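You operate a simulated robot arm through the tools that you are given. There is no shell and no other tool. Be economical: measure what you need, move in short steps, check, and stop when the job is done.

The job below is to be done with a simulated robot arm. You get a single attempt, and the scene is never put back.

Task
Crush the tomato in the blue bowl and pour in the water.
Fine: masher on the plate afterwards; then all the water from the yellow-handled pan, pan back.

The check looks at the end state, three seconds after you hand in, the way a careful person would. Anything else that was tipped, shoved, dropped, spilled or broken makes it a failure.

Robot
A 7-joint arm with a two-finger parallel gripper, fixed in place. Base frame: the origin is at the foot of the arm, x ahead of it, y to its left, z up. Lengths are in mm, angles in degrees, forces in N, time in s.
With the tool pointing down near the work surface it reaches from about 320 to 740 mm from the base axis. Its first joint turns from -115.0 to 115.0 degrees. Payload 3.91 kg.
The TCP is the grasp point between the finger pads, 30 mm short of the fingertips. In the tool frame z runs along the fingers and y along their closing line. Largest opening 110 mm; finger width 20, thickness 10; the body of the gripper, 48 by 112 mm, starts 55 mm behind the TCP.
Orientation is told as [roll, pitch, yaw] about the base's x, y, z axes, in that order, counted from this pose: with the fingers straight down and closing along the base's y, the tool's x points along the base's -x, its y along +y and its z along -z.

Tools
- The arm moves only by the tool move_arm. Its argument "rows" is a list that holds one entry, the list of rows, each a list of 6 numbers: the shift along the tool's x, y, z in mm, then the turn, a rotation vector about the tool's x, y, z in degrees. In form: [[[tx, ty, tz, ax, ay, az], ...]]. A call has 1 to 10 rows; each row is the pose to reach, as a shift and turn from the pose commanded when the call began, along the tool's axes at that moment. "gripper" is the finger opening in mm, from 0 to 110, set as the call begins (left out, the last holds). A row lasts 0.2 s, in which the tool goes at most 50 mm and 8.6 degrees; a call with a longer step from one row to the next is refused whole, and so is a gripper value outside its range. A pose out of reach is approached as far as the arm can. The call stops where the force on the tool passes 40 N (or 10 N more than at its start, if that is more) or the arm is blocked; 0.2 s more then pass. The fingers move at their own pace (about 108 mm/s each) and stop on an object; they squeeze with about 37 N. The grip force told is the motor's: it shows also when the fingers shut on nothing. Time passes only in rows, and 0.2 s behind the last, so rows that repeat a pose let the fingers close. It gives the time, the measured TCP pose, the force on the tool (base axes), the opening and the grip force at its end, in the units of the frame above (readings bear some noise), with the torque about the TCP (base axes, N m) and any sound that the robot's microphone picked up.
- Cameras (640 x 400 px; columns grow to the right, rows downward): "scene" is fixed at [401.1, 650.1, 1562.9]; the picture's right is [-0.96, 0.28, 0.00], its down [0.25, 0.86, -0.44] and it looks along [-0.13, -0.43, -0.90] (base axes); focal length 214 px, centre (320, 200). "wrist" rides on the gripper at [72, 17, -103] in the tool frame; the picture's right is [-0.23, 0.97, 0.00], its down [-0.76, -0.18, -0.62] and it looks along [-0.61, -0.14, 0.78] (tool axes); focal length 222 px, centre (320, 200). There is no depth. A picture from a camera that has moved, and an enlarged one, comes with that camera's place and axes in the base frame and with its lens.
- capture(camera): a new picture of that camera. No time passes.
- slide_trunk(by): slides the trunk up (or, below 0, down) by that many mm; the arm rides with it, the base frame stays. It gives what a move gives, with no picture.
- zoom(camera, box): a new picture of the part [left, top, right, bottom] of that camera's present view, enlarged. No time passes.
- job_done(): hands the job in; it is judged then, once.

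Go step by step. Nothing tells you positions but the pictures and the camera data: compare them with the known pose of the tool, close in by small moves and look again before you grip or let go. The budget is 120 turns and 64 pictures, counting those below and the enlarged ones. Unless the task says otherwise, let go and move clear before handing in, and close with one line.

The tools are called after ">>>" by a JSON object that holds its "api" and its "payload". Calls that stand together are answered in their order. move_arm: Moves the arm, as the interface text tells. Its arguments: {"type":"object","properties":{"rows":{"type":"array"},"gripper":{"type":"number"}},"required":["rows"]} The other tools are called the same way: slide_trunk (by) slides the trunk up or down; capture (camera) takes a picture; zoom (camera, box) takes an enlarged picture of a part of a camera's view; job_done () hands the job in.

At the start:

```text
clock: 0.0
ee_pos: [202.5, 342.7, 1289.7]
ee_rot: [-0.1, 0.0, 0.0]
wrist_force: [-1.0, -0.2, -0.3]
moment: [0.0, -0.03, -0.01]
finger_gap: 110.0
grasp_force: 0.1
trunk travel left (down, up): [-775.0, 215.0]
```

scene: 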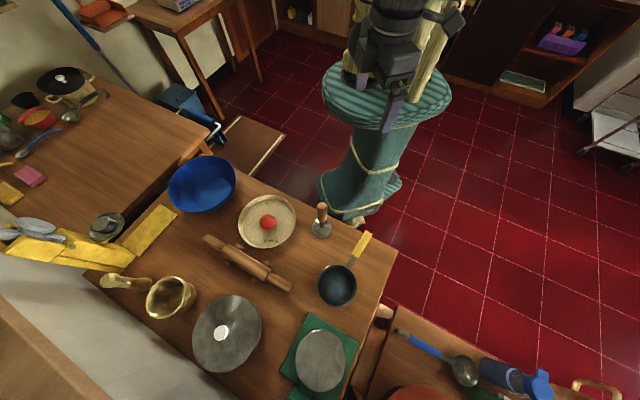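
wrist: 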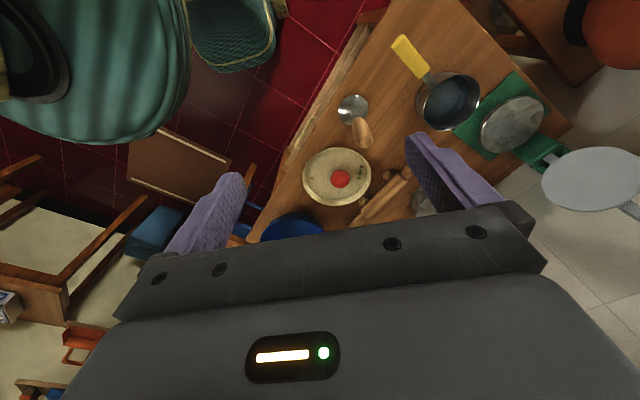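

I see a table with a blue bowl, a cream plate with something red (likely the tomato), a masher standing on its head, and a yellow-handled pan. I'll enlarge the relevant areas before measuring.

>>> {"api": "zoom", "payload": {"camera": "scene", "box": [150, 140, 310, 240]}}

>>> {"api": "zoom", "payload": {"camera": "scene", "box": [260, 190, 420, 320]}}

```text
4.00 times, centred on (230, 190) of scene
camera zoom: at [401.1, 650.1, 1562.9], right [-0.96, 0.28, 0.0], down [0.25, 0.86, -0.44], along [-0.13, -0.43, -0.9], focal length 858 px, centre (680, 240)
```

zoom: 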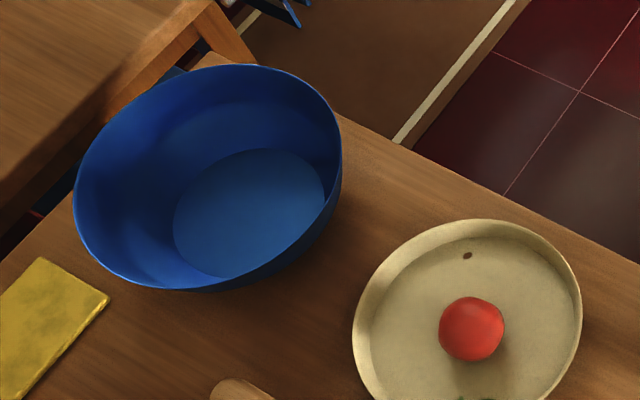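

```text
3.08 times, centred on (340, 255) of scene
camera zoom: at [401.1, 650.1, 1562.9], right [-0.96, 0.28, 0.0], down [0.25, 0.86, -0.44], along [-0.13, -0.43, -0.9], focal length 660 px, centre (258, 31)
```

zoom: 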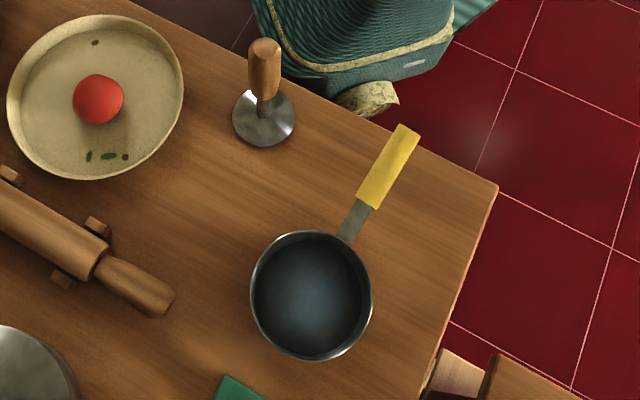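

Triangulating from the two views: the tomato is at about (500, 339, 842), the masher stands at (319, 401) with its top near z 1005, the bowl floor is at about (694, 140), and the pan at about (328, 607). First I'll move above the tomato.

>>> {"api": "move_arm", "payload": {"rows": [[[-45, 0, 40, 0, 0, 0], [-90, 0, 80, 0, 0, 0], [-130, 0, 115, 0, 0, 0], [-170, 0, 150, 0, 0, 0], [-210, 0, 180, 0, 0, 0], [-250, -2, 210, 0, 0, 0], [-280, -3, 245, 0, 0, 0], [-297, -3, 285, 0, 0, 0], [-297, -3, 290, 0, 0, 0]]], "gripper": 110}}

>>> {"api": "capture", "payload": {"camera": "wrist"}}

>>> {"api": "capture", "payload": {"camera": "scene"}}

```text
refused: row 1 steps farther than a row can; nothing moved
```

```text
59 pictures are left
camera wrist: at [129.8, 359.3, 1393.6], right [0.23, 0.97, 0.0], down [0.76, -0.18, 0.62], along [0.61, -0.14, -0.78], focal length 222 px, centre (320, 200)
```

wrist: 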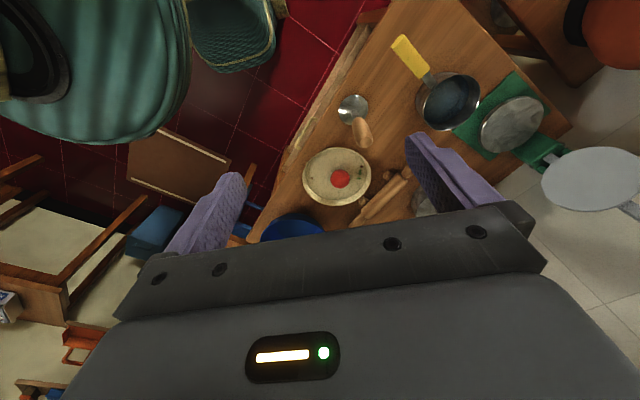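

```text
58 pictures are left
```

scene: 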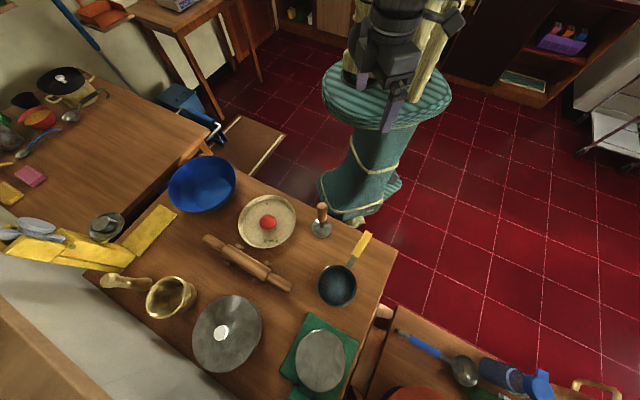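

The step was too long; nothing changed. I'll use smaller straight steps to the same point above the tomato.

>>> {"api": "move_arm", "payload": {"rows": [[[-33, 0, 32, 0, 0, 0], [-66, 0, 64, 0, 0, 0], [-99, 0, 96, 0, 0, 0], [-132, 0, 128, 0, 0, 0], [-165, 0, 160, 0, 0, 0], [-198, -2, 192, 0, 0, 0], [-231, -3, 224, 0, 0, 0], [-264, -3, 256, 0, 0, 0], [-297, -3, 290, 0, 0, 0], [-297, -3, 290, 0, 0, 0]]], "gripper": 110}}

```text
clock: 2.2
ee_pos: [498.1, 340.4, 1000.1]
ee_rot: [0.0, 0.1, 0.0]
wrist_force: [0.7, 0.7, 0.1]
moment: [-0.02, 0.02, 0.0]
finger_gap: 109.9
grasp_force: 0.1
trunk travel left (down, up): [-775.0, 215.0]
```

The move worked as planned. I'll look from here.

>>> {"api": "capture", "payload": {"camera": "wrist"}}

>>> {"api": "capture", "payload": {"camera": "scene"}}

```text
57 pictures are left
camera wrist: at [426.2, 357.4, 1103.7], right [0.23, 0.97, 0.0], down [0.76, -0.18, 0.62], along [0.61, -0.14, -0.78], focal length 222 px, centre (320, 200)
```

wrist: 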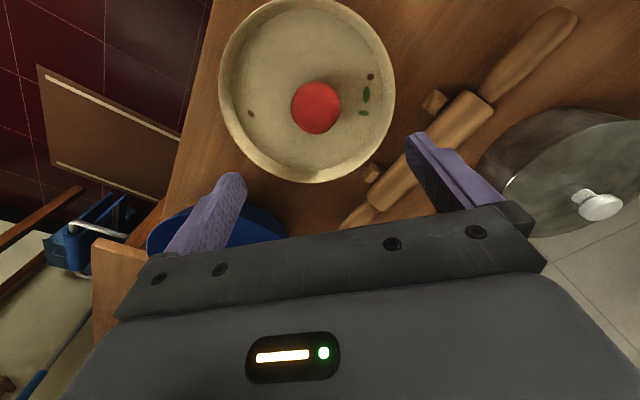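

```text
56 pictures are left
```

scene: 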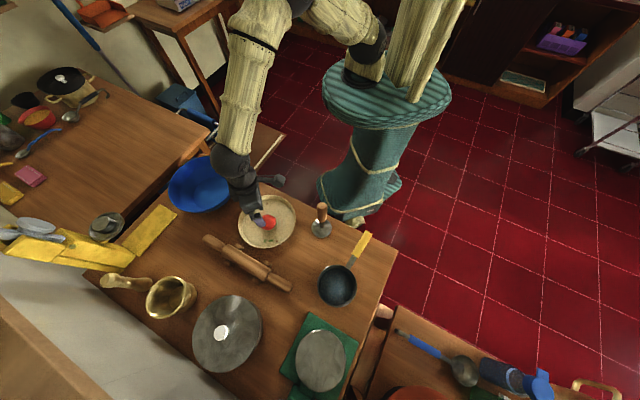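

The tomato is at about (499, 337), roughly 54 mm across, with its centre near z 840. I'll descend over it with the fingers at 84 mm and stop with the fingertips well clear of the plate.

>>> {"api": "move_arm", "payload": {"rows": [[[-1, -3, 40, 0, 0, 0], [-1, -3, 80, 0, 0, 0], [-1, -3, 110, 0, 0, 0], [-1, -3, 130, 0, 0, 0], [-1, -3, 140, 0, 0, 0], [-1, -3, 140, 0, 0, 0]]], "gripper": 84}}

>>> {"api": "capture", "payload": {"camera": "wrist"}}

>>> {"api": "zoom", "payload": {"camera": "scene", "box": [200, 160, 330, 260]}}

```text
clock: 3.6
ee_pos: [499.8, 337.4, 858.6]
ee_rot: [-0.1, 0.0, 0.1]
wrist_force: [-0.7, -0.7, 0.0]
moment: [0.01, 0.03, 0.0]
finger_gap: 84.3
grasp_force: 0.1
trunk travel left (down, up): [-775.0, 215.0]
```

```text
55 pictures are left
camera wrist: at [427.0, 353.6, 963.0], right [0.23, 0.97, 0.0], down [0.76, -0.18, 0.62], along [0.61, -0.14, -0.78], focal length 222 px, centre (320, 200)
```

wrist: 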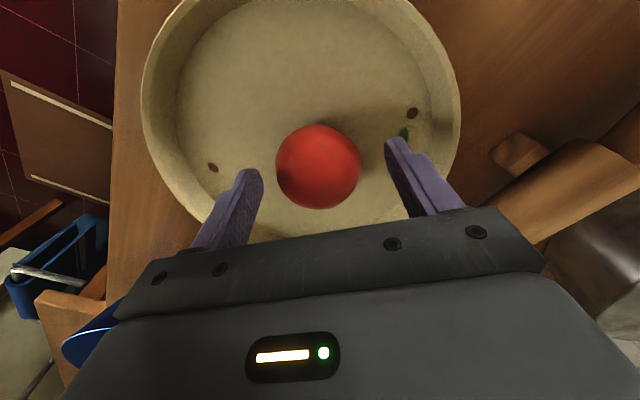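

```text
4.00 times, centred on (265, 210) of scene
camera zoom: at [401.1, 650.1, 1562.9], right [-0.96, 0.28, 0.0], down [0.25, 0.86, -0.44], along [-0.13, -0.43, -0.9], focal length 858 px, centre (540, 160)
```

zoom: 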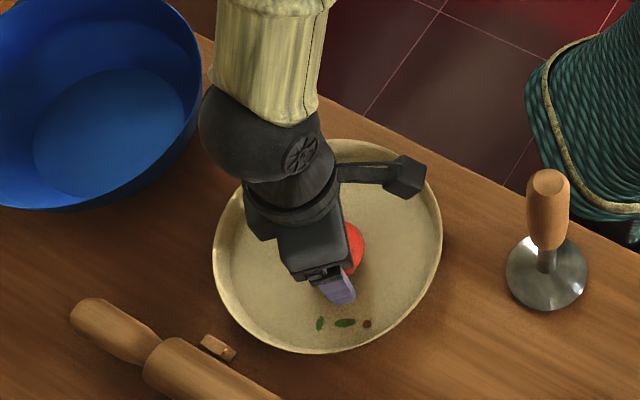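

The tomato is centred between the fingers, with its centre at z≈836 and the plate floor near 811. I'll lower 9 mm and close gently, without full squeeze.

>>> {"api": "move_arm", "payload": {"rows": [[[0, -1, 9, 0, 0, 0], [0, -1, 9, 0, 0, 0]]]}}

>>> {"api": "move_arm", "payload": {"rows": [[[0, 0, 0, 0, 0, 0], [0, 0, 0, 0, 0, 0], [0, 0, 0, 0, 0, 0]]], "gripper": 51}}

```text
clock: 4.2
ee_pos: [501.2, 335.8, 849.4]
ee_rot: [0.0, 0.0, 0.0]
wrist_force: [-0.4, -0.2, 0.0]
moment: [0.01, 0.01, 0.01]
finger_gap: 84.1
grasp_force: 0.1
trunk travel left (down, up): [-775.0, 215.0]
```

```text
clock: 5.0
ee_pos: [500.3, 335.0, 849.8]
ee_rot: [0.0, 0.0, 0.0]
wrist_force: [-1.2, -0.2, 0.2]
moment: [-0.01, 0.01, -0.01]
finger_gap: 58.1
grasp_force: 37.8
trunk travel left (down, up): [-775.0, 215.0]
```

The fingers hold at 58 mm. I'll lift and check the grip.

>>> {"api": "move_arm", "payload": {"rows": [[[0, 0, -10, 0, 0, 0], [0, 0, -30, 0, 0, 0], [0, 0, -70, 0, 0, 0], [0, 0, -115, 0, 0, 0], [0, 0, -155, 0, 0, 0], [0, 0, -155, 0, 0, 0]]]}}

>>> {"api": "capture", "payload": {"camera": "wrist"}}

```text
clock: 6.4
ee_pos: [501.1, 336.3, 1003.2]
ee_rot: [-0.1, 0.1, 0.0]
wrist_force: [0.0, 0.4, -0.7]
moment: [0.03, 0.02, 0.02]
finger_gap: 57.9
grasp_force: 36.8
trunk travel left (down, up): [-775.0, 215.0]
```

```text
53 pictures are left
camera wrist: at [427.8, 352.5, 1108.9], right [0.23, 0.97, 0.0], down [0.76, -0.18, 0.62], along [0.61, -0.14, -0.78], focal length 222 px, centre (320, 200)
```

wrist: 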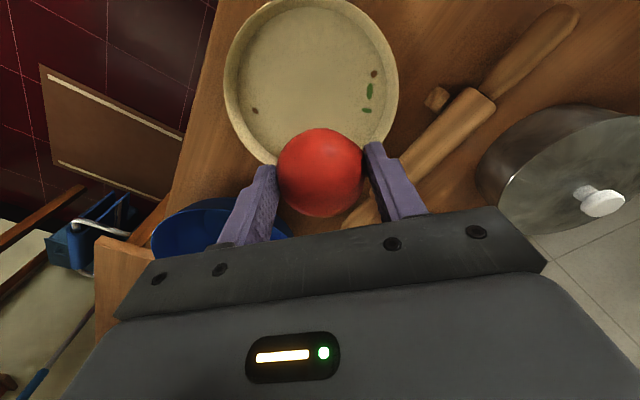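

The tomato is held. I'll carry it over to the blue bowl at the same height.

>>> {"api": "move_arm", "payload": {"rows": [[[-32, -32, 0, 0, 0, 0], [-63, -65, 0, 0, 0, 0], [-95, -97, 0, 0, 0, 0], [-126, -130, 0, 0, 0, 0], [-158, -162, 0, 0, 0, 0], [-189, -194, 0, 0, 0, 0], [-189, -194, 0, 0, 0, 0]]]}}

>>> {"api": "capture", "payload": {"camera": "wrist"}}

>>> {"api": "zoom", "payload": {"camera": "scene", "box": [140, 100, 300, 230]}}

```text
clock: 8.0
ee_pos: [687.9, 142.1, 1008.1]
ee_rot: [0.0, 0.0, 0.0]
wrist_force: [0.2, 0.2, -1.0]
moment: [0.0, 0.02, 0.02]
finger_gap: 58.0
grasp_force: 36.9
trunk travel left (down, up): [-775.0, 215.0]
```

```text
52 pictures are left
camera wrist: at [615.2, 158.2, 1112.0], right [0.23, 0.97, 0.0], down [0.76, -0.18, 0.62], along [0.61, -0.14, -0.78], focal length 222 px, centre (320, 200)
```

wrist: 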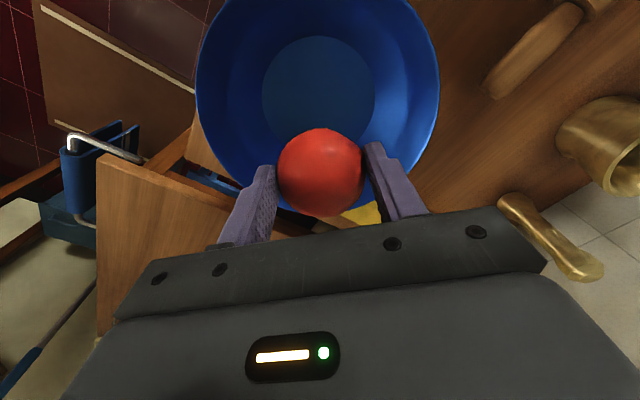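

```text
3.08 times, centred on (220, 165) of scene
camera zoom: at [401.1, 650.1, 1562.9], right [-0.96, 0.28, 0.0], down [0.25, 0.86, -0.44], along [-0.13, -0.43, -0.9], focal length 660 px, centre (628, 308)
```

zoom: 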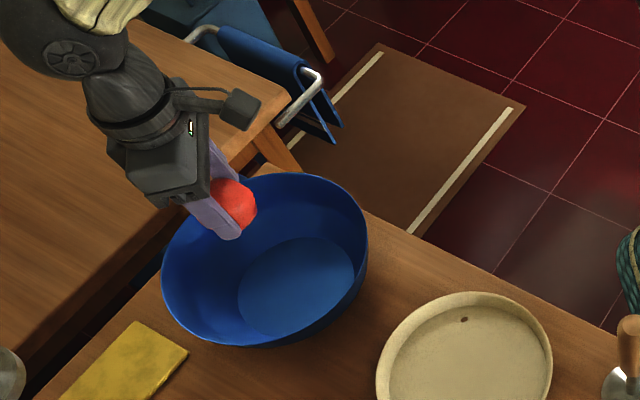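

The bowl floor centre comes out near (692, 143). I'll shift slightly and lower the tomato into the bowl in stages.

>>> {"api": "move_arm", "payload": {"rows": [[[-2, 1, 40, 0, 0, 0], [-4, 1, 80, 0, 0, 0], [-4, 1, 115, 0, 0, 0], [-4, 1, 140, 0, 0, 0], [-4, 1, 148, 0, 0, 0], [-4, 1, 148, 0, 0, 0]]]}}

>>> {"api": "capture", "payload": {"camera": "wrist"}}

>>> {"api": "zoom", "payload": {"camera": "scene", "box": [140, 130, 260, 230]}}

```text
clock: 9.4
ee_pos: [693.8, 143.0, 856.2]
ee_rot: [0.0, -0.1, 0.0]
wrist_force: [-0.2, 0.1, -0.4]
moment: [0.0, 0.01, 0.0]
finger_gap: 58.0
grasp_force: 37.2
trunk travel left (down, up): [-775.0, 215.0]
```

```text
50 pictures are left
camera wrist: at [621.2, 160.2, 961.4], right [0.23, 0.97, 0.0], down [0.76, -0.18, 0.62], along [0.61, -0.14, -0.78], focal length 222 px, centre (320, 200)
```

wrist: 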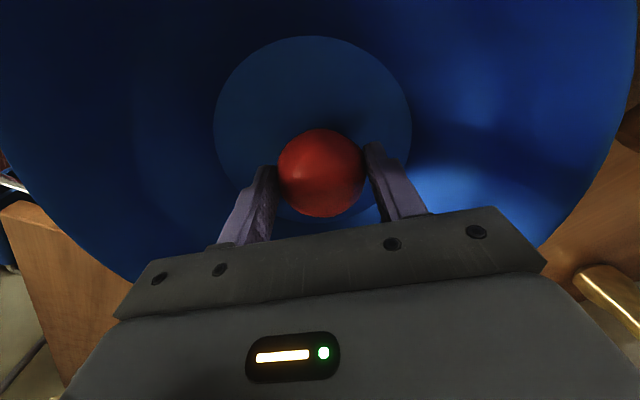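

```text
4.00 times, centred on (200, 180) of scene
camera zoom: at [401.1, 650.1, 1562.9], right [-0.96, 0.28, 0.0], down [0.25, 0.86, -0.44], along [-0.13, -0.43, -0.9], focal length 858 px, centre (800, 280)
```

zoom: 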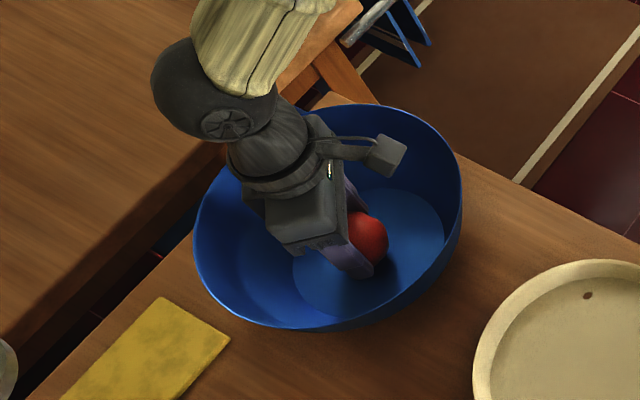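

The tomato is a little forward of the floor centre. I'll shift it 8 mm back and lower it further in small steps, watching the force.

>>> {"api": "move_arm", "payload": {"rows": [[[8, 0, 0, 0, 0, 0], [8, 0, 4, 0, 0, 0], [8, 0, 7, 0, 0, 0], [8, 0, 7, 0, 0, 0]]]}}

>>> {"api": "move_arm", "payload": {"rows": [[[0, 0, 2, 0, 0, 0], [0, 0, 3, 0, 0, 0], [0, 0, 3, 0, 0, 0]]]}}

```text
clock: 10.4
ee_pos: [685.6, 142.0, 850.1]
ee_rot: [0.0, 0.0, 0.0]
wrist_force: [-0.3, -1.0, -0.8]
moment: [0.02, -0.01, 0.04]
finger_gap: 57.8
grasp_force: 37.8
trunk travel left (down, up): [-775.0, 215.0]
```

```text
clock: 11.2
ee_pos: [684.3, 141.5, 849.6]
ee_rot: [0.0, -0.2, 0.0]
wrist_force: [-0.9, 0.3, 16.2]
moment: [-0.01, 0.11, 0.04]
finger_gap: 57.8
grasp_force: 37.2
trunk travel left (down, up): [-775.0, 215.0]
```

The tomato is touching the bowl floor (16 N upward). I'll open the fingers and rise straight up.

>>> {"api": "move_arm", "payload": {"rows": [[[0, 0, -3, 0, 0, 0], [0, 0, -3, 0, 0, 0], [0, 0, -3, 0, 0, 0]]], "gripper": 76}}

>>> {"api": "move_arm", "payload": {"rows": [[[0, 0, -30, 0, 0, 0], [0, 0, -70, 0, 0, 0], [0, 0, -115, 0, 0, 0], [0, 0, -160, 0, 0, 0], [0, 0, -205, 0, 0, 0], [0, 0, -250, 0, 0, 0], [0, 0, -250, 0, 0, 0]]]}}

>>> {"api": "capture", "payload": {"camera": "wrist"}}

>>> {"api": "zoom", "payload": {"camera": "scene", "box": [150, 130, 270, 230]}}

```text
clock: 12.0
ee_pos: [685.3, 141.4, 850.1]
ee_rot: [0.1, 0.0, 0.1]
wrist_force: [0.9, 0.3, -1.1]
moment: [-0.02, -0.01, -0.01]
finger_gap: 76.2
grasp_force: 0.1
trunk travel left (down, up): [-775.0, 215.0]
```

```text
clock: 13.6
ee_pos: [684.7, 143.0, 1100.2]
ee_rot: [0.1, 0.0, 0.0]
wrist_force: [-0.1, -0.2, -0.3]
moment: [0.0, 0.03, 0.03]
finger_gap: 76.1
grasp_force: 0.0
trunk travel left (down, up): [-775.0, 215.0]
```

```text
48 pictures are left
camera wrist: at [611.9, 160.7, 1205.2], right [0.23, 0.97, 0.0], down [0.76, -0.18, 0.62], along [0.61, -0.14, -0.78], focal length 222 px, centre (320, 200)
```

wrist: 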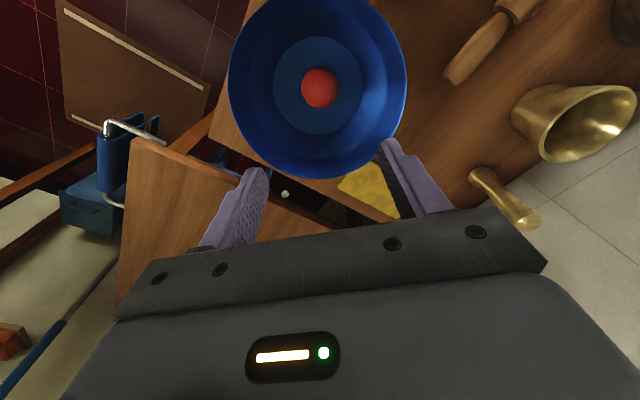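

```text
4.00 times, centred on (210, 180) of scene
camera zoom: at [401.1, 650.1, 1562.9], right [-0.96, 0.28, 0.0], down [0.25, 0.86, -0.44], along [-0.13, -0.43, -0.9], focal length 858 px, centre (760, 280)
```

zoom: 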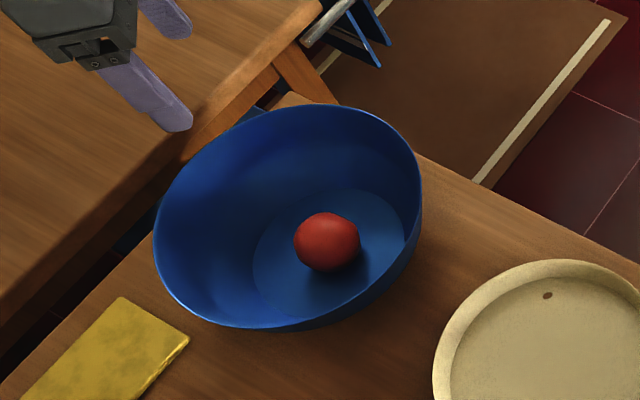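

The tomato sits in the bowl's centre at about (687, 141). Now I'll go above the masher at z 1100.

>>> {"api": "move_arm", "payload": {"rows": [[[37, 26, 0, 0, 0, 0], [74, 52, 0, 0, 0, 0], [111, 78, 0, 0, 0, 0], [148, 104, 0, 0, 0, 0], [185, 130, 0, 0, 0, 0], [222, 156, 0, 0, 0, 0], [259, 182, 0, 0, 0, 0], [296, 208, 0, 0, 0, 0], [333, 234, 0, 0, 0, 0], [366, 258, 0, 0, 0, 0]]], "gripper": 70}}

>>> {"api": "capture", "payload": {"camera": "wrist"}}

>>> {"api": "zoom", "payload": {"camera": "scene", "box": [270, 150, 390, 250]}}

```text
clock: 15.8
ee_pos: [319.7, 399.7, 1098.4]
ee_rot: [0.1, 0.0, 0.0]
wrist_force: [-0.2, -0.1, 0.5]
moment: [-0.03, 0.01, 0.0]
finger_gap: 70.0
grasp_force: 0.0
trunk travel left (down, up): [-775.0, 215.0]
```

```text
46 pictures are left
camera wrist: at [247.1, 416.9, 1203.3], right [0.23, 0.97, 0.0], down [0.76, -0.18, 0.62], along [0.61, -0.14, -0.78], focal length 222 px, centre (320, 200)
```

wrist: 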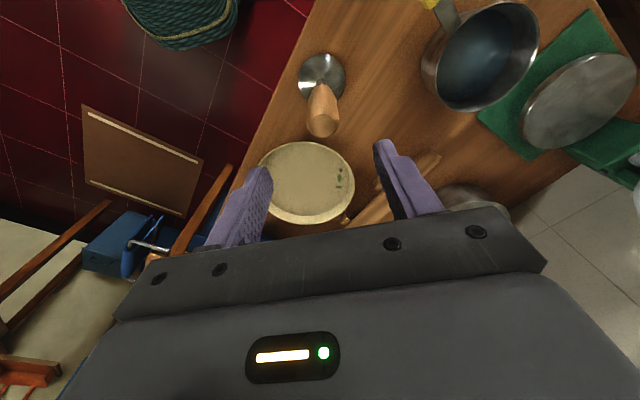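

```text
4.00 times, centred on (330, 200) of scene
camera zoom: at [401.1, 650.1, 1562.9], right [-0.96, 0.28, 0.0], down [0.25, 0.86, -0.44], along [-0.13, -0.43, -0.9], focal length 858 px, centre (280, 200)
```

zoom: 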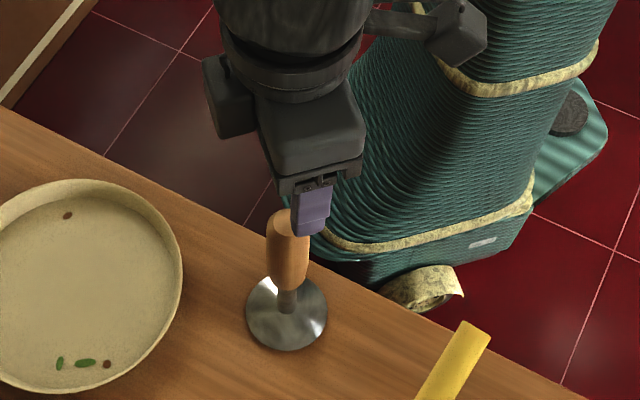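

The masher handle axis is at about (319.5, 403.5), its top is at z≈1000, and it's about 30 mm thick. I'll descend around it to TCP z≈955.

>>> {"api": "move_arm", "payload": {"rows": [[[0, 4, 35, 0, 0, 0], [0, 4, 70, 0, 0, 0], [0, 4, 100, 0, 0, 0], [0, 4, 125, 0, 0, 0], [0, 4, 143, 0, 0, 0], [0, 4, 143, 0, 0, 0]]]}}

>>> {"api": "capture", "payload": {"camera": "wrist"}}

>>> {"api": "zoom", "payload": {"camera": "scene", "box": [270, 150, 390, 250]}}

```text
clock: 17.2
ee_pos: [319.3, 404.4, 956.3]
ee_rot: [0.0, 0.0, 0.0]
wrist_force: [0.0, 0.2, -0.3]
moment: [0.0, 0.04, 0.01]
finger_gap: 70.2
grasp_force: 0.0
trunk travel left (down, up): [-775.0, 215.0]
```

```text
44 pictures are left
camera wrist: at [246.3, 421.1, 1061.6], right [0.23, 0.97, 0.0], down [0.76, -0.18, 0.62], along [0.61, -0.14, -0.78], focal length 222 px, centre (320, 200)
```

wrist: 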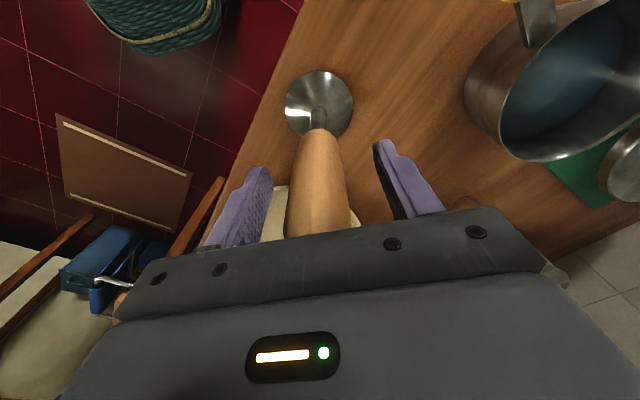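

```text
4.00 times, centred on (330, 200) of scene
camera zoom: at [401.1, 650.1, 1562.9], right [-0.96, 0.28, 0.0], down [0.25, 0.86, -0.44], along [-0.13, -0.43, -0.9], focal length 858 px, centre (280, 200)
```

zoom: 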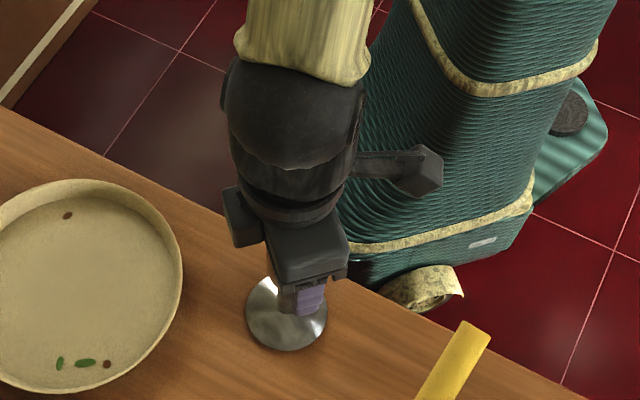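

The handle is between the pads. I'll close on it, then lift a little.

>>> {"api": "move_arm", "payload": {"rows": [[[0, 0, 0, 0, 0, 0], [0, 0, 0, 0, 0, 0], [0, 0, 0, 0, 0, 0], [0, 0, 0, 0, 0, 0]]], "gripper": 10}}

>>> {"api": "move_arm", "payload": {"rows": [[[0, 0, -10, 0, 0, 0], [0, 0, -40, 0, 0, 0], [0, 0, -85, 0, 0, 0], [0, 0, -130, 0, 0, 0], [0, 0, -170, 0, 0, 0], [0, 0, -170, 0, 0, 0]]]}}

>>> {"api": "capture", "payload": {"camera": "wrist"}}

>>> {"api": "zoom", "payload": {"camera": "scene", "box": [230, 130, 390, 260]}}

```text
clock: 18.2
ee_pos: [320.2, 404.2, 956.4]
ee_rot: [0.0, -0.1, 0.1]
wrist_force: [-0.3, 0.7, 0.0]
moment: [-0.02, 0.02, -0.02]
finger_gap: 32.8
grasp_force: 36.9
trunk travel left (down, up): [-775.0, 215.0]
```

```text
clock: 19.6
ee_pos: [320.0, 403.1, 1126.1]
ee_rot: [0.0, 0.0, 0.0]
wrist_force: [-0.3, 0.2, -2.3]
moment: [-0.01, 0.0, 0.0]
finger_gap: 32.8
grasp_force: 36.8
trunk travel left (down, up): [-775.0, 215.0]
```

```text
42 pictures are left
camera wrist: at [247.0, 421.2, 1230.8], right [0.23, 0.97, 0.0], down [0.76, -0.18, 0.62], along [0.61, -0.14, -0.78], focal length 222 px, centre (320, 200)
```

wrist: 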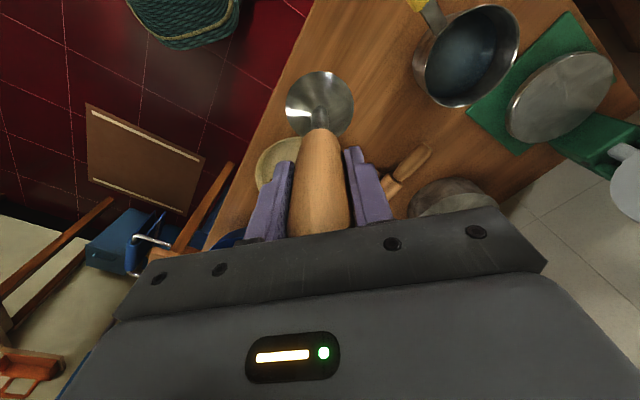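

```text
3.08 times, centred on (310, 195) of scene
camera zoom: at [401.1, 650.1, 1562.9], right [-0.96, 0.28, 0.0], down [0.25, 0.86, -0.44], along [-0.13, -0.43, -0.9], focal length 660 px, centre (351, 215)
```

zoom: 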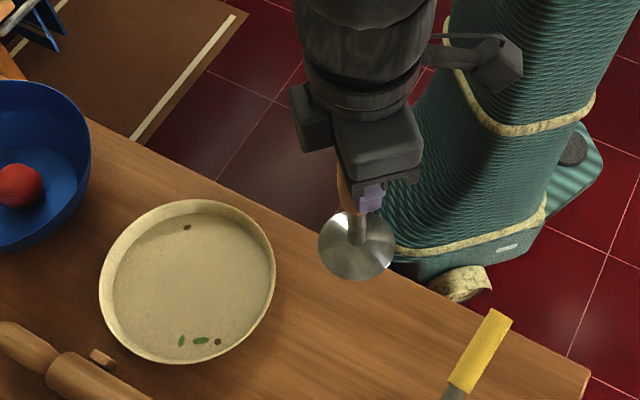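

The masher is gripped upright, with its bottom about 152 mm below the TCP, so it clears everything at this height. I'll move over the tomato.

>>> {"api": "move_arm", "payload": {"rows": [[[-37, -26, 0, 0, 0, 0], [-74, -52, 0, 0, 0, 0], [-111, -79, 0, 0, 0, 0], [-148, -105, 0, 0, 0, 0], [-185, -132, 0, 0, 0, 0], [-222, -158, 0, 0, 0, 0], [-259, -184, 0, 0, 0, 0], [-296, -210, 0, 0, 0, 0], [-333, -237, 0, 0, 0, 0], [-367, -262, 0, 0, 0, 0]]]}}

>>> {"api": "capture", "payload": {"camera": "wrist"}}

>>> {"api": "zoom", "payload": {"camera": "scene", "box": [140, 110, 270, 230]}}

```text
clock: 21.8
ee_pos: [687.5, 142.1, 1126.8]
ee_rot: [0.0, 0.2, -0.1]
wrist_force: [-0.1, 0.5, -3.5]
moment: [0.02, 0.03, -0.04]
finger_gap: 32.8
grasp_force: 36.7
trunk travel left (down, up): [-775.0, 215.0]
```

```text
40 pictures are left
camera wrist: at [614.9, 160.0, 1230.5], right [0.23, 0.97, 0.0], down [0.76, -0.18, 0.62], along [0.61, -0.14, -0.78], focal length 222 px, centre (320, 200)
```

wrist: 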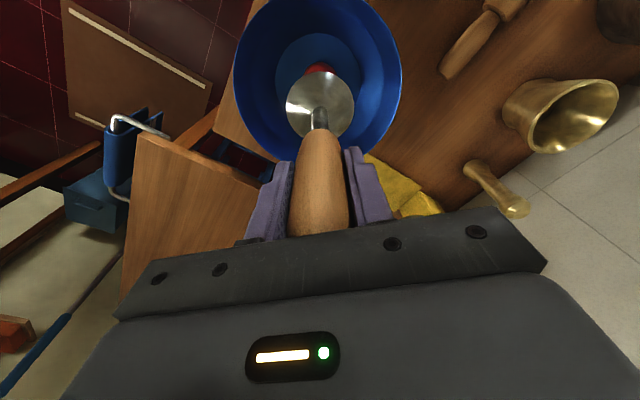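

```text
3.33 times, centred on (205, 170) of scene
camera zoom: at [401.1, 650.1, 1562.9], right [-0.96, 0.28, 0.0], down [0.25, 0.86, -0.44], along [-0.13, -0.43, -0.9], focal length 715 px, centre (703, 300)
```

zoom: 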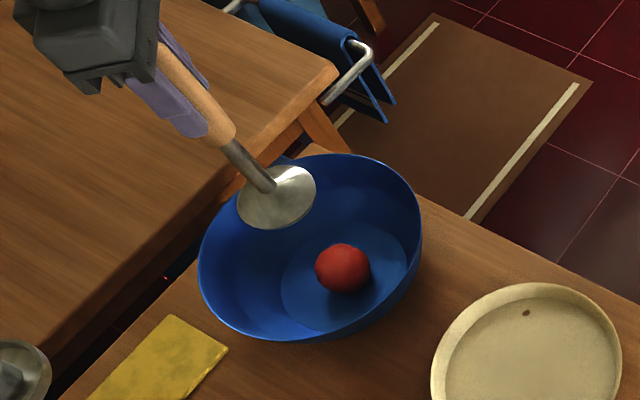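

The disc is aligned above the tomato. I'll lower to just above it, then press slowly.

>>> {"api": "move_arm", "payload": {"rows": [[[0, 0, 40, 0, 0, 0], [0, 0, 75, 0, 0, 0], [0, 0, 98, 0, 0, 0], [0, 0, 98, 0, 0, 0]]]}}

>>> {"api": "move_arm", "payload": {"rows": [[[0, 0, 6, 0, 0, 0], [0, 0, 12, 0, 0, 0], [0, 0, 18, 0, 0, 0], [0, 0, 24, 0, 0, 0], [0, 0, 30, 0, 0, 0], [0, 0, 36, 0, 0, 0], [0, 0, 42, 0, 0, 0], [0, 0, 48, 0, 0, 0]]]}}

>>> {"api": "zoom", "payload": {"camera": "scene", "box": [140, 110, 270, 230]}}

```text
clock: 22.8
ee_pos: [687.0, 142.3, 1028.7]
ee_rot: [0.0, 0.0, 0.0]
wrist_force: [0.4, 0.5, -2.8]
moment: [0.01, 0.03, 0.01]
finger_gap: 32.8
grasp_force: 38.0
trunk travel left (down, up): [-775.0, 215.0]
```

```text
clock: 24.6
ee_pos: [685.6, 142.3, 986.8]
ee_rot: [0.1, -0.5, 0.0]
wrist_force: [-4.7, -0.4, 28.7]
moment: [-0.16, 0.73, 0.01]
finger_gap: 32.5
grasp_force: 37.4
trunk travel left (down, up): [-775.0, 215.0]
```

```text
3.33 times, centred on (205, 170) of scene
camera zoom: at [401.1, 650.1, 1562.9], right [-0.96, 0.28, 0.0], down [0.25, 0.86, -0.44], along [-0.13, -0.43, -0.9], focal length 715 px, centre (703, 300)
```

zoom: 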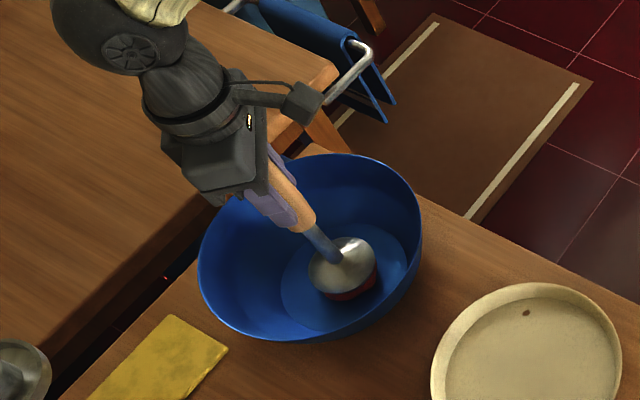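

The tomato is giving under the disc. I'll keep pressing.

>>> {"api": "move_arm", "payload": {"rows": [[[0, 0, 4, 0, 0, 0], [0, 0, 8, 0, 0, 0], [0, 0, 12, 0, 0, 0], [0, 0, 16, 0, 0, 0], [0, 0, 20, 0, 0, 0], [0, 0, 24, 0, 0, 0]]]}}

>>> {"api": "zoom", "payload": {"camera": "scene", "box": [140, 110, 270, 230]}}

```text
clock: 25.5
ee_pos: [685.4, 143.8, 973.6]
ee_rot: [0.2, -0.5, 0.0]
wrist_force: [-7.5, -1.3, 16.8]
moment: [-0.09, 1.15, 0.03]
finger_gap: 32.9
grasp_force: 36.8
trunk travel left (down, up): [-775.0, 215.0]
stopped in row 4: the force on the tool passed its limit at 45 N (the readings are from after the stop); the commanded pose is now the measured one
```

```text
3.33 times, centred on (205, 170) of scene
camera zoom: at [401.1, 650.1, 1562.9], right [-0.96, 0.28, 0.0], down [0.25, 0.86, -0.44], along [-0.13, -0.43, -0.9], focal length 715 px, centre (703, 300)
```

zoom: 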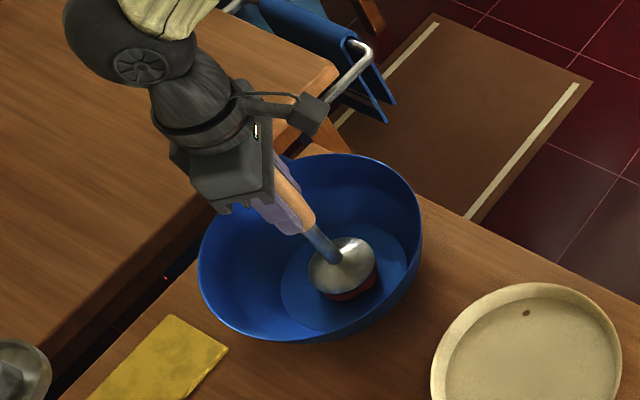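

The disc hasn't gone lower; the handle slid up in the grip, probably to the palm. I'll press again now that it's backed by the gripper body.

>>> {"api": "move_arm", "payload": {"rows": [[[0, 0, 3, 0, 0, 0], [0, 0, 5, 0, 0, 0], [0, 0, 7, 0, 0, 0], [0, 0, 9, 0, 0, 0], [0, 0, 11, 0, 0, 0], [0, 0, 13, 0, 0, 0]]]}}

>>> {"api": "move_arm", "payload": {"rows": [[[0, 0, 2, 0, 0, 0], [0, 0, 4, 0, 0, 0], [0, 0, 6, 0, 0, 0], [0, 0, 8, 0, 0, 0], [0, 0, 10, 0, 0, 0], [0, 0, 12, 0, 0, 0]]]}}

>>> {"api": "zoom", "payload": {"camera": "scene", "box": [140, 110, 270, 230]}}

```text
clock: 26.1
ee_pos: [687.7, 145.2, 973.7]
ee_rot: [0.4, -0.8, 0.0]
wrist_force: [-6.5, -1.8, 21.2]
moment: [-0.25, 1.12, 0.01]
finger_gap: 33.1
grasp_force: 36.9
trunk travel left (down, up): [-775.0, 215.0]
stopped in row 2: the force on the tool passed its limit at 42 N (the readings are from after the stop); the commanded pose is now the measured one
```

```text
clock: 26.7
ee_pos: [689.2, 144.2, 976.0]
ee_rot: [0.2, -1.1, 0.0]
wrist_force: [-9.4, -3.1, 21.4]
moment: [-0.42, 1.49, 0.02]
finger_gap: 32.9
grasp_force: 36.6
trunk travel left (down, up): [-775.0, 215.0]
stopped in row 3: the force on the tool passed its limit at 42 N (the readings are from after the stop); the commanded pose is now the measured one
```

```text
3.33 times, centred on (205, 170) of scene
camera zoom: at [401.1, 650.1, 1562.9], right [-0.96, 0.28, 0.0], down [0.25, 0.86, -0.44], along [-0.13, -0.43, -0.9], focal length 715 px, centre (703, 300)
```

zoom: 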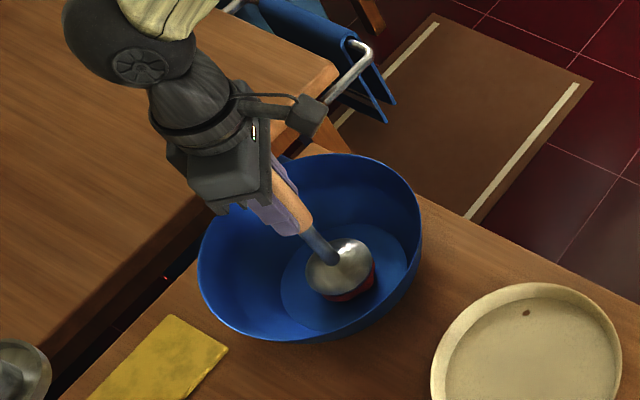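

The disc is stalled about half the tomato's height above the bowl floor. I'll lift and look at what the tomato has become.

>>> {"api": "move_arm", "payload": {"rows": [[[0, 0, -20, 0, 0, 0], [0, 0, -60, 0, 0, 0], [0, 0, -100, 0, 0, 0], [0, 0, -140, 0, 0, 0], [0, 0, -140, 0, 0, 0]]]}}

>>> {"api": "capture", "payload": {"camera": "wrist"}}

>>> {"api": "zoom", "payload": {"camera": "scene", "box": [140, 110, 270, 230]}}

```text
clock: 27.9
ee_pos: [687.1, 142.3, 1110.8]
ee_rot: [0.3, -1.0, 0.0]
wrist_force: [-0.1, -0.7, -2.8]
moment: [-0.01, 0.01, -0.01]
finger_gap: 32.7
grasp_force: 36.7
trunk travel left (down, up): [-775.0, 215.0]
```

```text
35 pictures are left
camera wrist: at [612.3, 160.2, 1214.4], right [0.23, 0.97, 0.01], down [0.75, -0.18, 0.63], along [0.62, -0.14, -0.77], focal length 222 px, centre (320, 200)
```

wrist: 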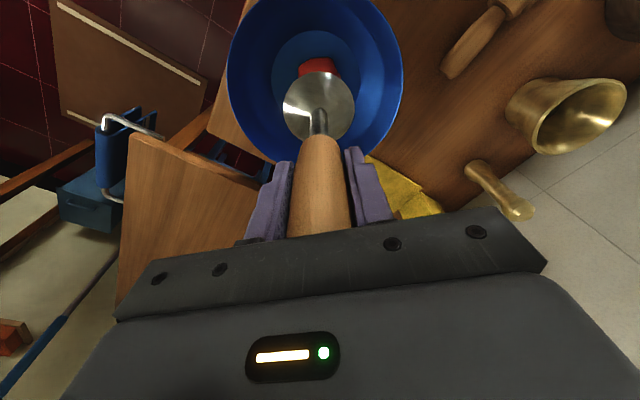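

```text
3.33 times, centred on (205, 170) of scene
camera zoom: at [401.1, 650.1, 1562.9], right [-0.96, 0.28, 0.0], down [0.25, 0.86, -0.44], along [-0.13, -0.43, -0.9], focal length 715 px, centre (703, 300)
```

zoom: 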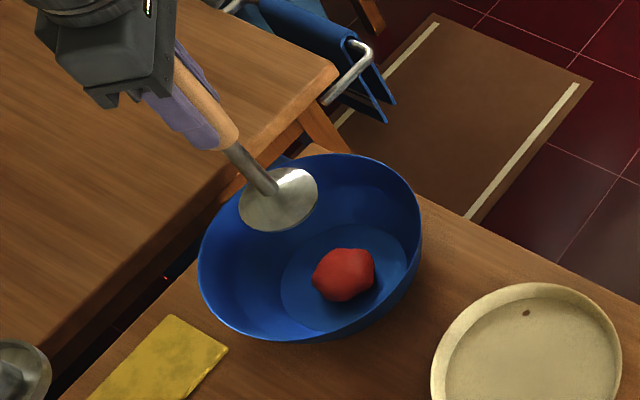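

The tomato is now lumpy and lower. I'll take a closer look.

>>> {"api": "zoom", "payload": {"camera": "scene", "box": [185, 145, 235, 185]}}

```text
10.00 times, centred on (210, 165) of scene
camera zoom: at [401.1, 650.1, 1562.9], right [-0.96, 0.28, 0.0], down [0.25, 0.86, -0.44], along [-0.13, -0.43, -0.9], focal length 2145 px, centre (1420, 550)
```

zoom: 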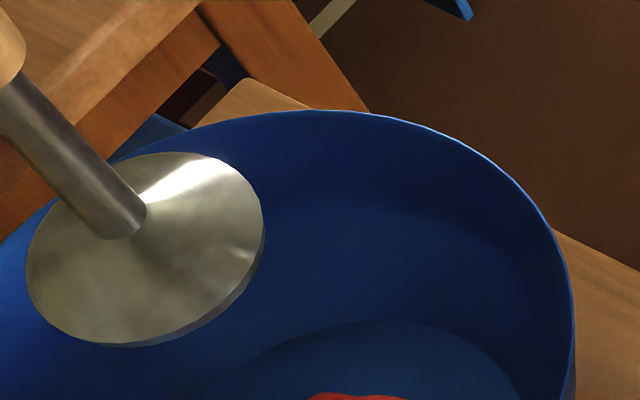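

I missed the spot; the tomato is at about (212, 192) in the scene picture.

>>> {"api": "zoom", "payload": {"camera": "scene", "box": [180, 172, 244, 212]}}

```text
10.00 times, centred on (212, 192) of scene
camera zoom: at [401.1, 650.1, 1562.9], right [-0.96, 0.28, 0.0], down [0.25, 0.86, -0.44], along [-0.13, -0.43, -0.9], focal length 2145 px, centre (1400, 280)
```

zoom: 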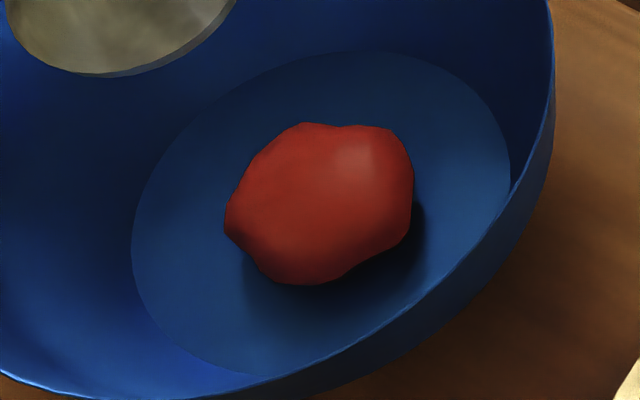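

The tomato is only partly crushed. I'll straighten the tool, centre on it and press again slowly, working up the force.

>>> {"api": "move_arm", "payload": {"rows": [[[-2, 3, 40, 0.3, 1.0, 0], [-2, 3, 80, 0.3, 1.0, 0], [-2, 3, 115, 0.3, 1.0, 0], [-2, 3, 130, 0.3, 1.0, 0], [-2, 3, 130, 0.3, 1.0, 0]]]}}

>>> {"api": "move_arm", "payload": {"rows": [[[0, 0, 2, 0, 0, 0], [0, 0, 4, 0, 0, 0], [0, 0, 6, 0, 0, 0], [0, 0, 8, 0, 0, 0], [0, 0, 9, 0, 0, 0], [0, 0, 10, 0, 0, 0], [0, 0, 11, 0, 0, 0], [0, 0, 12, 0, 0, 0]]]}}

```text
clock: 29.1
ee_pos: [693.6, 148.3, 980.1]
ee_rot: [-0.1, 0.0, 0.0]
wrist_force: [0.1, -0.5, -1.6]
moment: [0.02, -0.02, 0.0]
finger_gap: 32.7
grasp_force: 37.1
trunk travel left (down, up): [-775.0, 215.0]
```

```text
clock: 30.9
ee_pos: [694.0, 147.2, 967.9]
ee_rot: [0.0, -0.1, 0.0]
wrist_force: [-1.1, 0.5, -2.0]
moment: [0.0, 0.01, -0.01]
finger_gap: 33.0
grasp_force: 37.0
trunk travel left (down, up): [-775.0, 215.0]
```

There is no contact yet, so I'll keep going down slowly.

>>> {"api": "move_arm", "payload": {"rows": [[[2, -2, 3, 0, 0, 0], [3, -2, 6, 0, 0, 0], [3, -2, 9, 0, 0, 0], [3, -2, 12, 0, 0, 0], [3, -2, 15, 0, 0, 0], [3, -2, 18, 0, 0, 0], [3, -2, 21, 0, 0, 0]]]}}

>>> {"api": "zoom", "payload": {"camera": "scene", "box": [172, 160, 252, 210]}}

```text
clock: 32.1
ee_pos: [690.7, 145.4, 964.1]
ee_rot: [0.2, -0.7, 0.0]
wrist_force: [-7.3, -2.3, 21.1]
moment: [-0.13, 0.87, 0.03]
finger_gap: 33.0
grasp_force: 36.9
trunk travel left (down, up): [-775.0, 215.0]
stopped in row 6: the force on the tool passed its limit at 43 N (the readings are from after the stop); the commanded pose is now the measured one
```

```text
8.00 times, centred on (212, 185) of scene
camera zoom: at [401.1, 650.1, 1562.9], right [-0.96, 0.28, 0.0], down [0.25, 0.86, -0.44], along [-0.13, -0.43, -0.9], focal length 1716 px, centre (1184, 320)
```

zoom: 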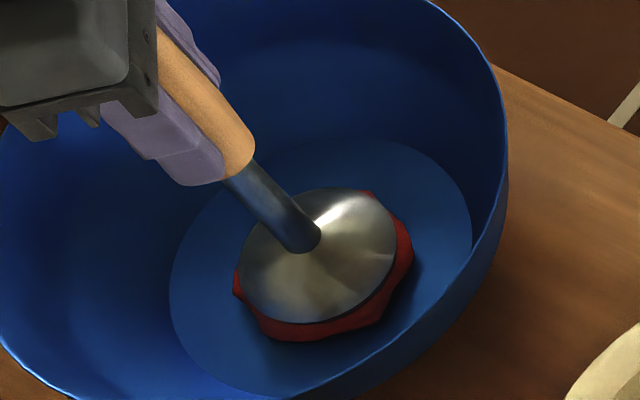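

It is clearly flatter; each press takes it further. I'll lift slightly and press again.

>>> {"api": "move_arm", "payload": {"rows": [[[0, 0, -15, 0.2, 0.7, 0], [0, 0, -30, 0.2, 0.7, 0], [0, 0, -30, 0.2, 0.7, 0]]]}}

>>> {"api": "move_arm", "payload": {"rows": [[[0, 0, 15, 0, 0, 0], [0, 0, 24, 0, 0, 0], [0, 0, 27, 0, 0, 0], [0, 0, 30, 0, 0, 0], [0, 0, 33, 0, 0, 0], [0, 0, 36, 0, 0, 0], [0, 0, 39, 0, 0, 0], [0, 0, 42, 0, 0, 0], [0, 0, 45, 0, 0, 0], [0, 0, 48, 0, 0, 0]]]}}

>>> {"api": "move_arm", "payload": {"rows": [[[0, 0, -30, 0.2, 0.7, 0], [0, 0, -70, 0.2, 0.7, 0], [0, 0, -110, 0.2, 0.7, 0], [0, 0, -145, 0.2, 0.7, 0], [0, 0, -145, 0.2, 0.7, 0]]]}}

>>> {"api": "zoom", "payload": {"camera": "scene", "box": [172, 160, 252, 210]}}

```text
clock: 32.9
ee_pos: [693.6, 144.5, 988.2]
ee_rot: [-0.1, 0.2, 0.0]
wrist_force: [0.8, 0.0, -2.3]
moment: [0.01, 0.02, 0.02]
finger_gap: 32.6
grasp_force: 36.1
trunk travel left (down, up): [-775.0, 215.0]
```

```text
clock: 34.3
ee_pos: [694.5, 146.5, 963.2]
ee_rot: [0.1, -0.4, 0.0]
wrist_force: [-8.8, -2.1, 21.6]
moment: [-0.02, 0.68, 0.03]
finger_gap: 32.7
grasp_force: 36.9
trunk travel left (down, up): [-775.0, 215.0]
stopped in row 6: the force on the tool passed its limit at 43 N (the readings are from after the stop); the commanded pose is now the measured one
```

```text
clock: 35.5
ee_pos: [694.4, 144.1, 1104.2]
ee_rot: [-0.3, 0.5, 0.0]
wrist_force: [-0.2, -0.4, -2.3]
moment: [0.01, 0.0, -0.01]
finger_gap: 32.7
grasp_force: 37.1
trunk travel left (down, up): [-775.0, 215.0]
```

```text
8.00 times, centred on (212, 185) of scene
camera zoom: at [401.1, 650.1, 1562.9], right [-0.96, 0.28, 0.0], down [0.25, 0.86, -0.44], along [-0.13, -0.43, -0.9], focal length 1716 px, centre (1184, 320)
```

zoom: 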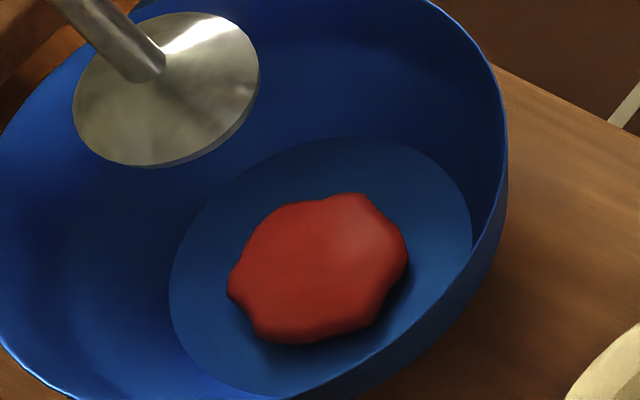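

It's flatter again. I'll do another press and see at what height contact now comes.

>>> {"api": "move_arm", "payload": {"rows": [[[2, 1, 40, -0.3, -0.5, 0], [3, 1, 80, -0.3, -0.5, 0], [3, 1, 120, -0.3, -0.5, 0], [3, 1, 136, -0.3, -0.5, 0], [3, 1, 136, -0.3, -0.5, 0]]]}}

>>> {"api": "move_arm", "payload": {"rows": [[[0, 0, 3, 0, 0, 0], [0, 0, 6, 0, 0, 0], [0, 0, 9, 0, 0, 0], [0, 0, 12, 0, 0, 0], [0, 0, 15, 0, 0, 0], [0, 0, 18, 0, 0, 0], [0, 0, 21, 0, 0, 0], [0, 0, 24, 0, 0, 0]]]}}

>>> {"api": "move_arm", "payload": {"rows": [[[0, 0, -20, 0.2, 0.7, 0], [0, 0, -20, 0.2, 0.7, 0]]]}}

>>> {"api": "move_arm", "payload": {"rows": [[[0, 0, 12, 0, 0, 0], [0, 0, 16, 0, 0, 0], [0, 0, 19, 0, 0, 0], [0, 0, 22, 0, 0, 0], [0, 0, 25, 0, 0, 0], [0, 0, 28, 0, 0, 0], [0, 0, 31, 0, 0, 0], [0, 0, 34, 0, 0, 0]]]}}

```text
clock: 36.7
ee_pos: [690.7, 147.1, 966.5]
ee_rot: [0.1, 0.0, 0.0]
wrist_force: [-0.2, 0.5, -2.7]
moment: [0.0, -0.01, -0.02]
finger_gap: 32.8
grasp_force: 37.1
trunk travel left (down, up): [-775.0, 215.0]
```

```text
clock: 37.9
ee_pos: [691.4, 146.4, 963.0]
ee_rot: [0.3, -0.7, 0.0]
wrist_force: [-6.7, -1.2, 20.7]
moment: [-0.3, 0.77, -0.03]
finger_gap: 32.7
grasp_force: 37.1
trunk travel left (down, up): [-775.0, 215.0]
stopped in row 5: the force on the tool passed its limit at 43 N (the readings are from after the stop); the commanded pose is now the measured one
```

```text
clock: 38.5
ee_pos: [691.6, 146.3, 978.6]
ee_rot: [0.0, 0.3, 0.0]
wrist_force: [-0.4, 0.3, -3.6]
moment: [-0.01, 0.02, -0.02]
finger_gap: 32.9
grasp_force: 36.8
trunk travel left (down, up): [-775.0, 215.0]
```

```text
clock: 39.7
ee_pos: [694.5, 147.3, 963.4]
ee_rot: [0.3, -0.4, 0.1]
wrist_force: [-7.0, -2.1, 21.8]
moment: [-0.17, 0.61, 0.01]
finger_gap: 32.7
grasp_force: 37.5
trunk travel left (down, up): [-775.0, 215.0]
stopped in row 6: the force on the tool passed its limit at 43 N (the readings are from after the stop); the commanded pose is now the measured one
```

The contact height is now constant at about 963, so the tomato is flattened as far as it goes. I'll lift and check the bowl.

>>> {"api": "move_arm", "payload": {"rows": [[[0, 0, -30, 0.2, 0.4, 0], [0, 0, -70, 0.2, 0.4, 0], [0, 0, -110, 0.2, 0.4, 0], [0, 0, -150, 0.2, 0.4, 0], [0, 0, -170, 0.2, 0.4, 0], [0, 0, -170, 0.2, 0.4, 0]]]}}

>>> {"api": "zoom", "payload": {"camera": "scene", "box": [172, 160, 252, 210]}}

>>> {"api": "capture", "payload": {"camera": "wrist"}}

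```text
clock: 41.1
ee_pos: [693.3, 148.4, 1128.2]
ee_rot: [-0.1, 0.2, -0.1]
wrist_force: [0.2, 1.4, -3.0]
moment: [0.0, 0.01, 0.03]
finger_gap: 32.7
grasp_force: 37.1
trunk travel left (down, up): [-775.0, 215.0]
```

```text
8.00 times, centred on (212, 185) of scene
camera zoom: at [401.1, 650.1, 1562.9], right [-0.96, 0.28, 0.0], down [0.25, 0.86, -0.44], along [-0.13, -0.43, -0.9], focal length 1716 px, centre (1184, 320)
```

zoom: 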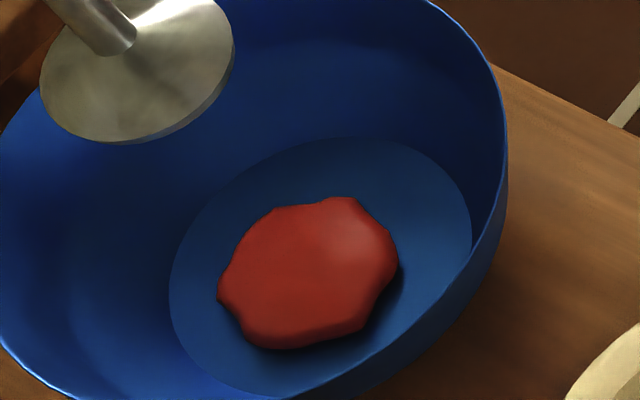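

```text
28 pictures are left
camera wrist: at [618.9, 165.1, 1232.7], right [0.23, 0.97, 0.0], down [0.76, -0.18, 0.62], along [0.6, -0.14, -0.78], focal length 222 px, centre (320, 200)
```

wrist: 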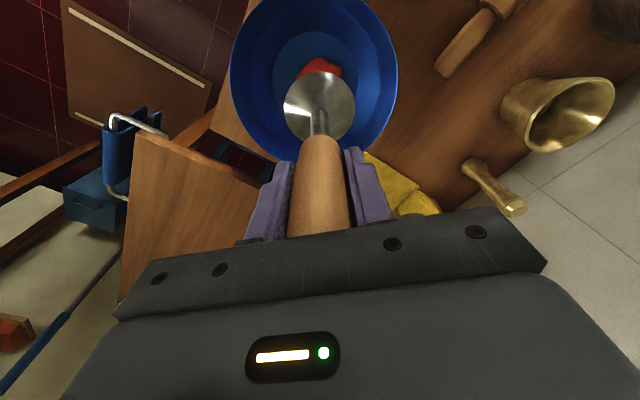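

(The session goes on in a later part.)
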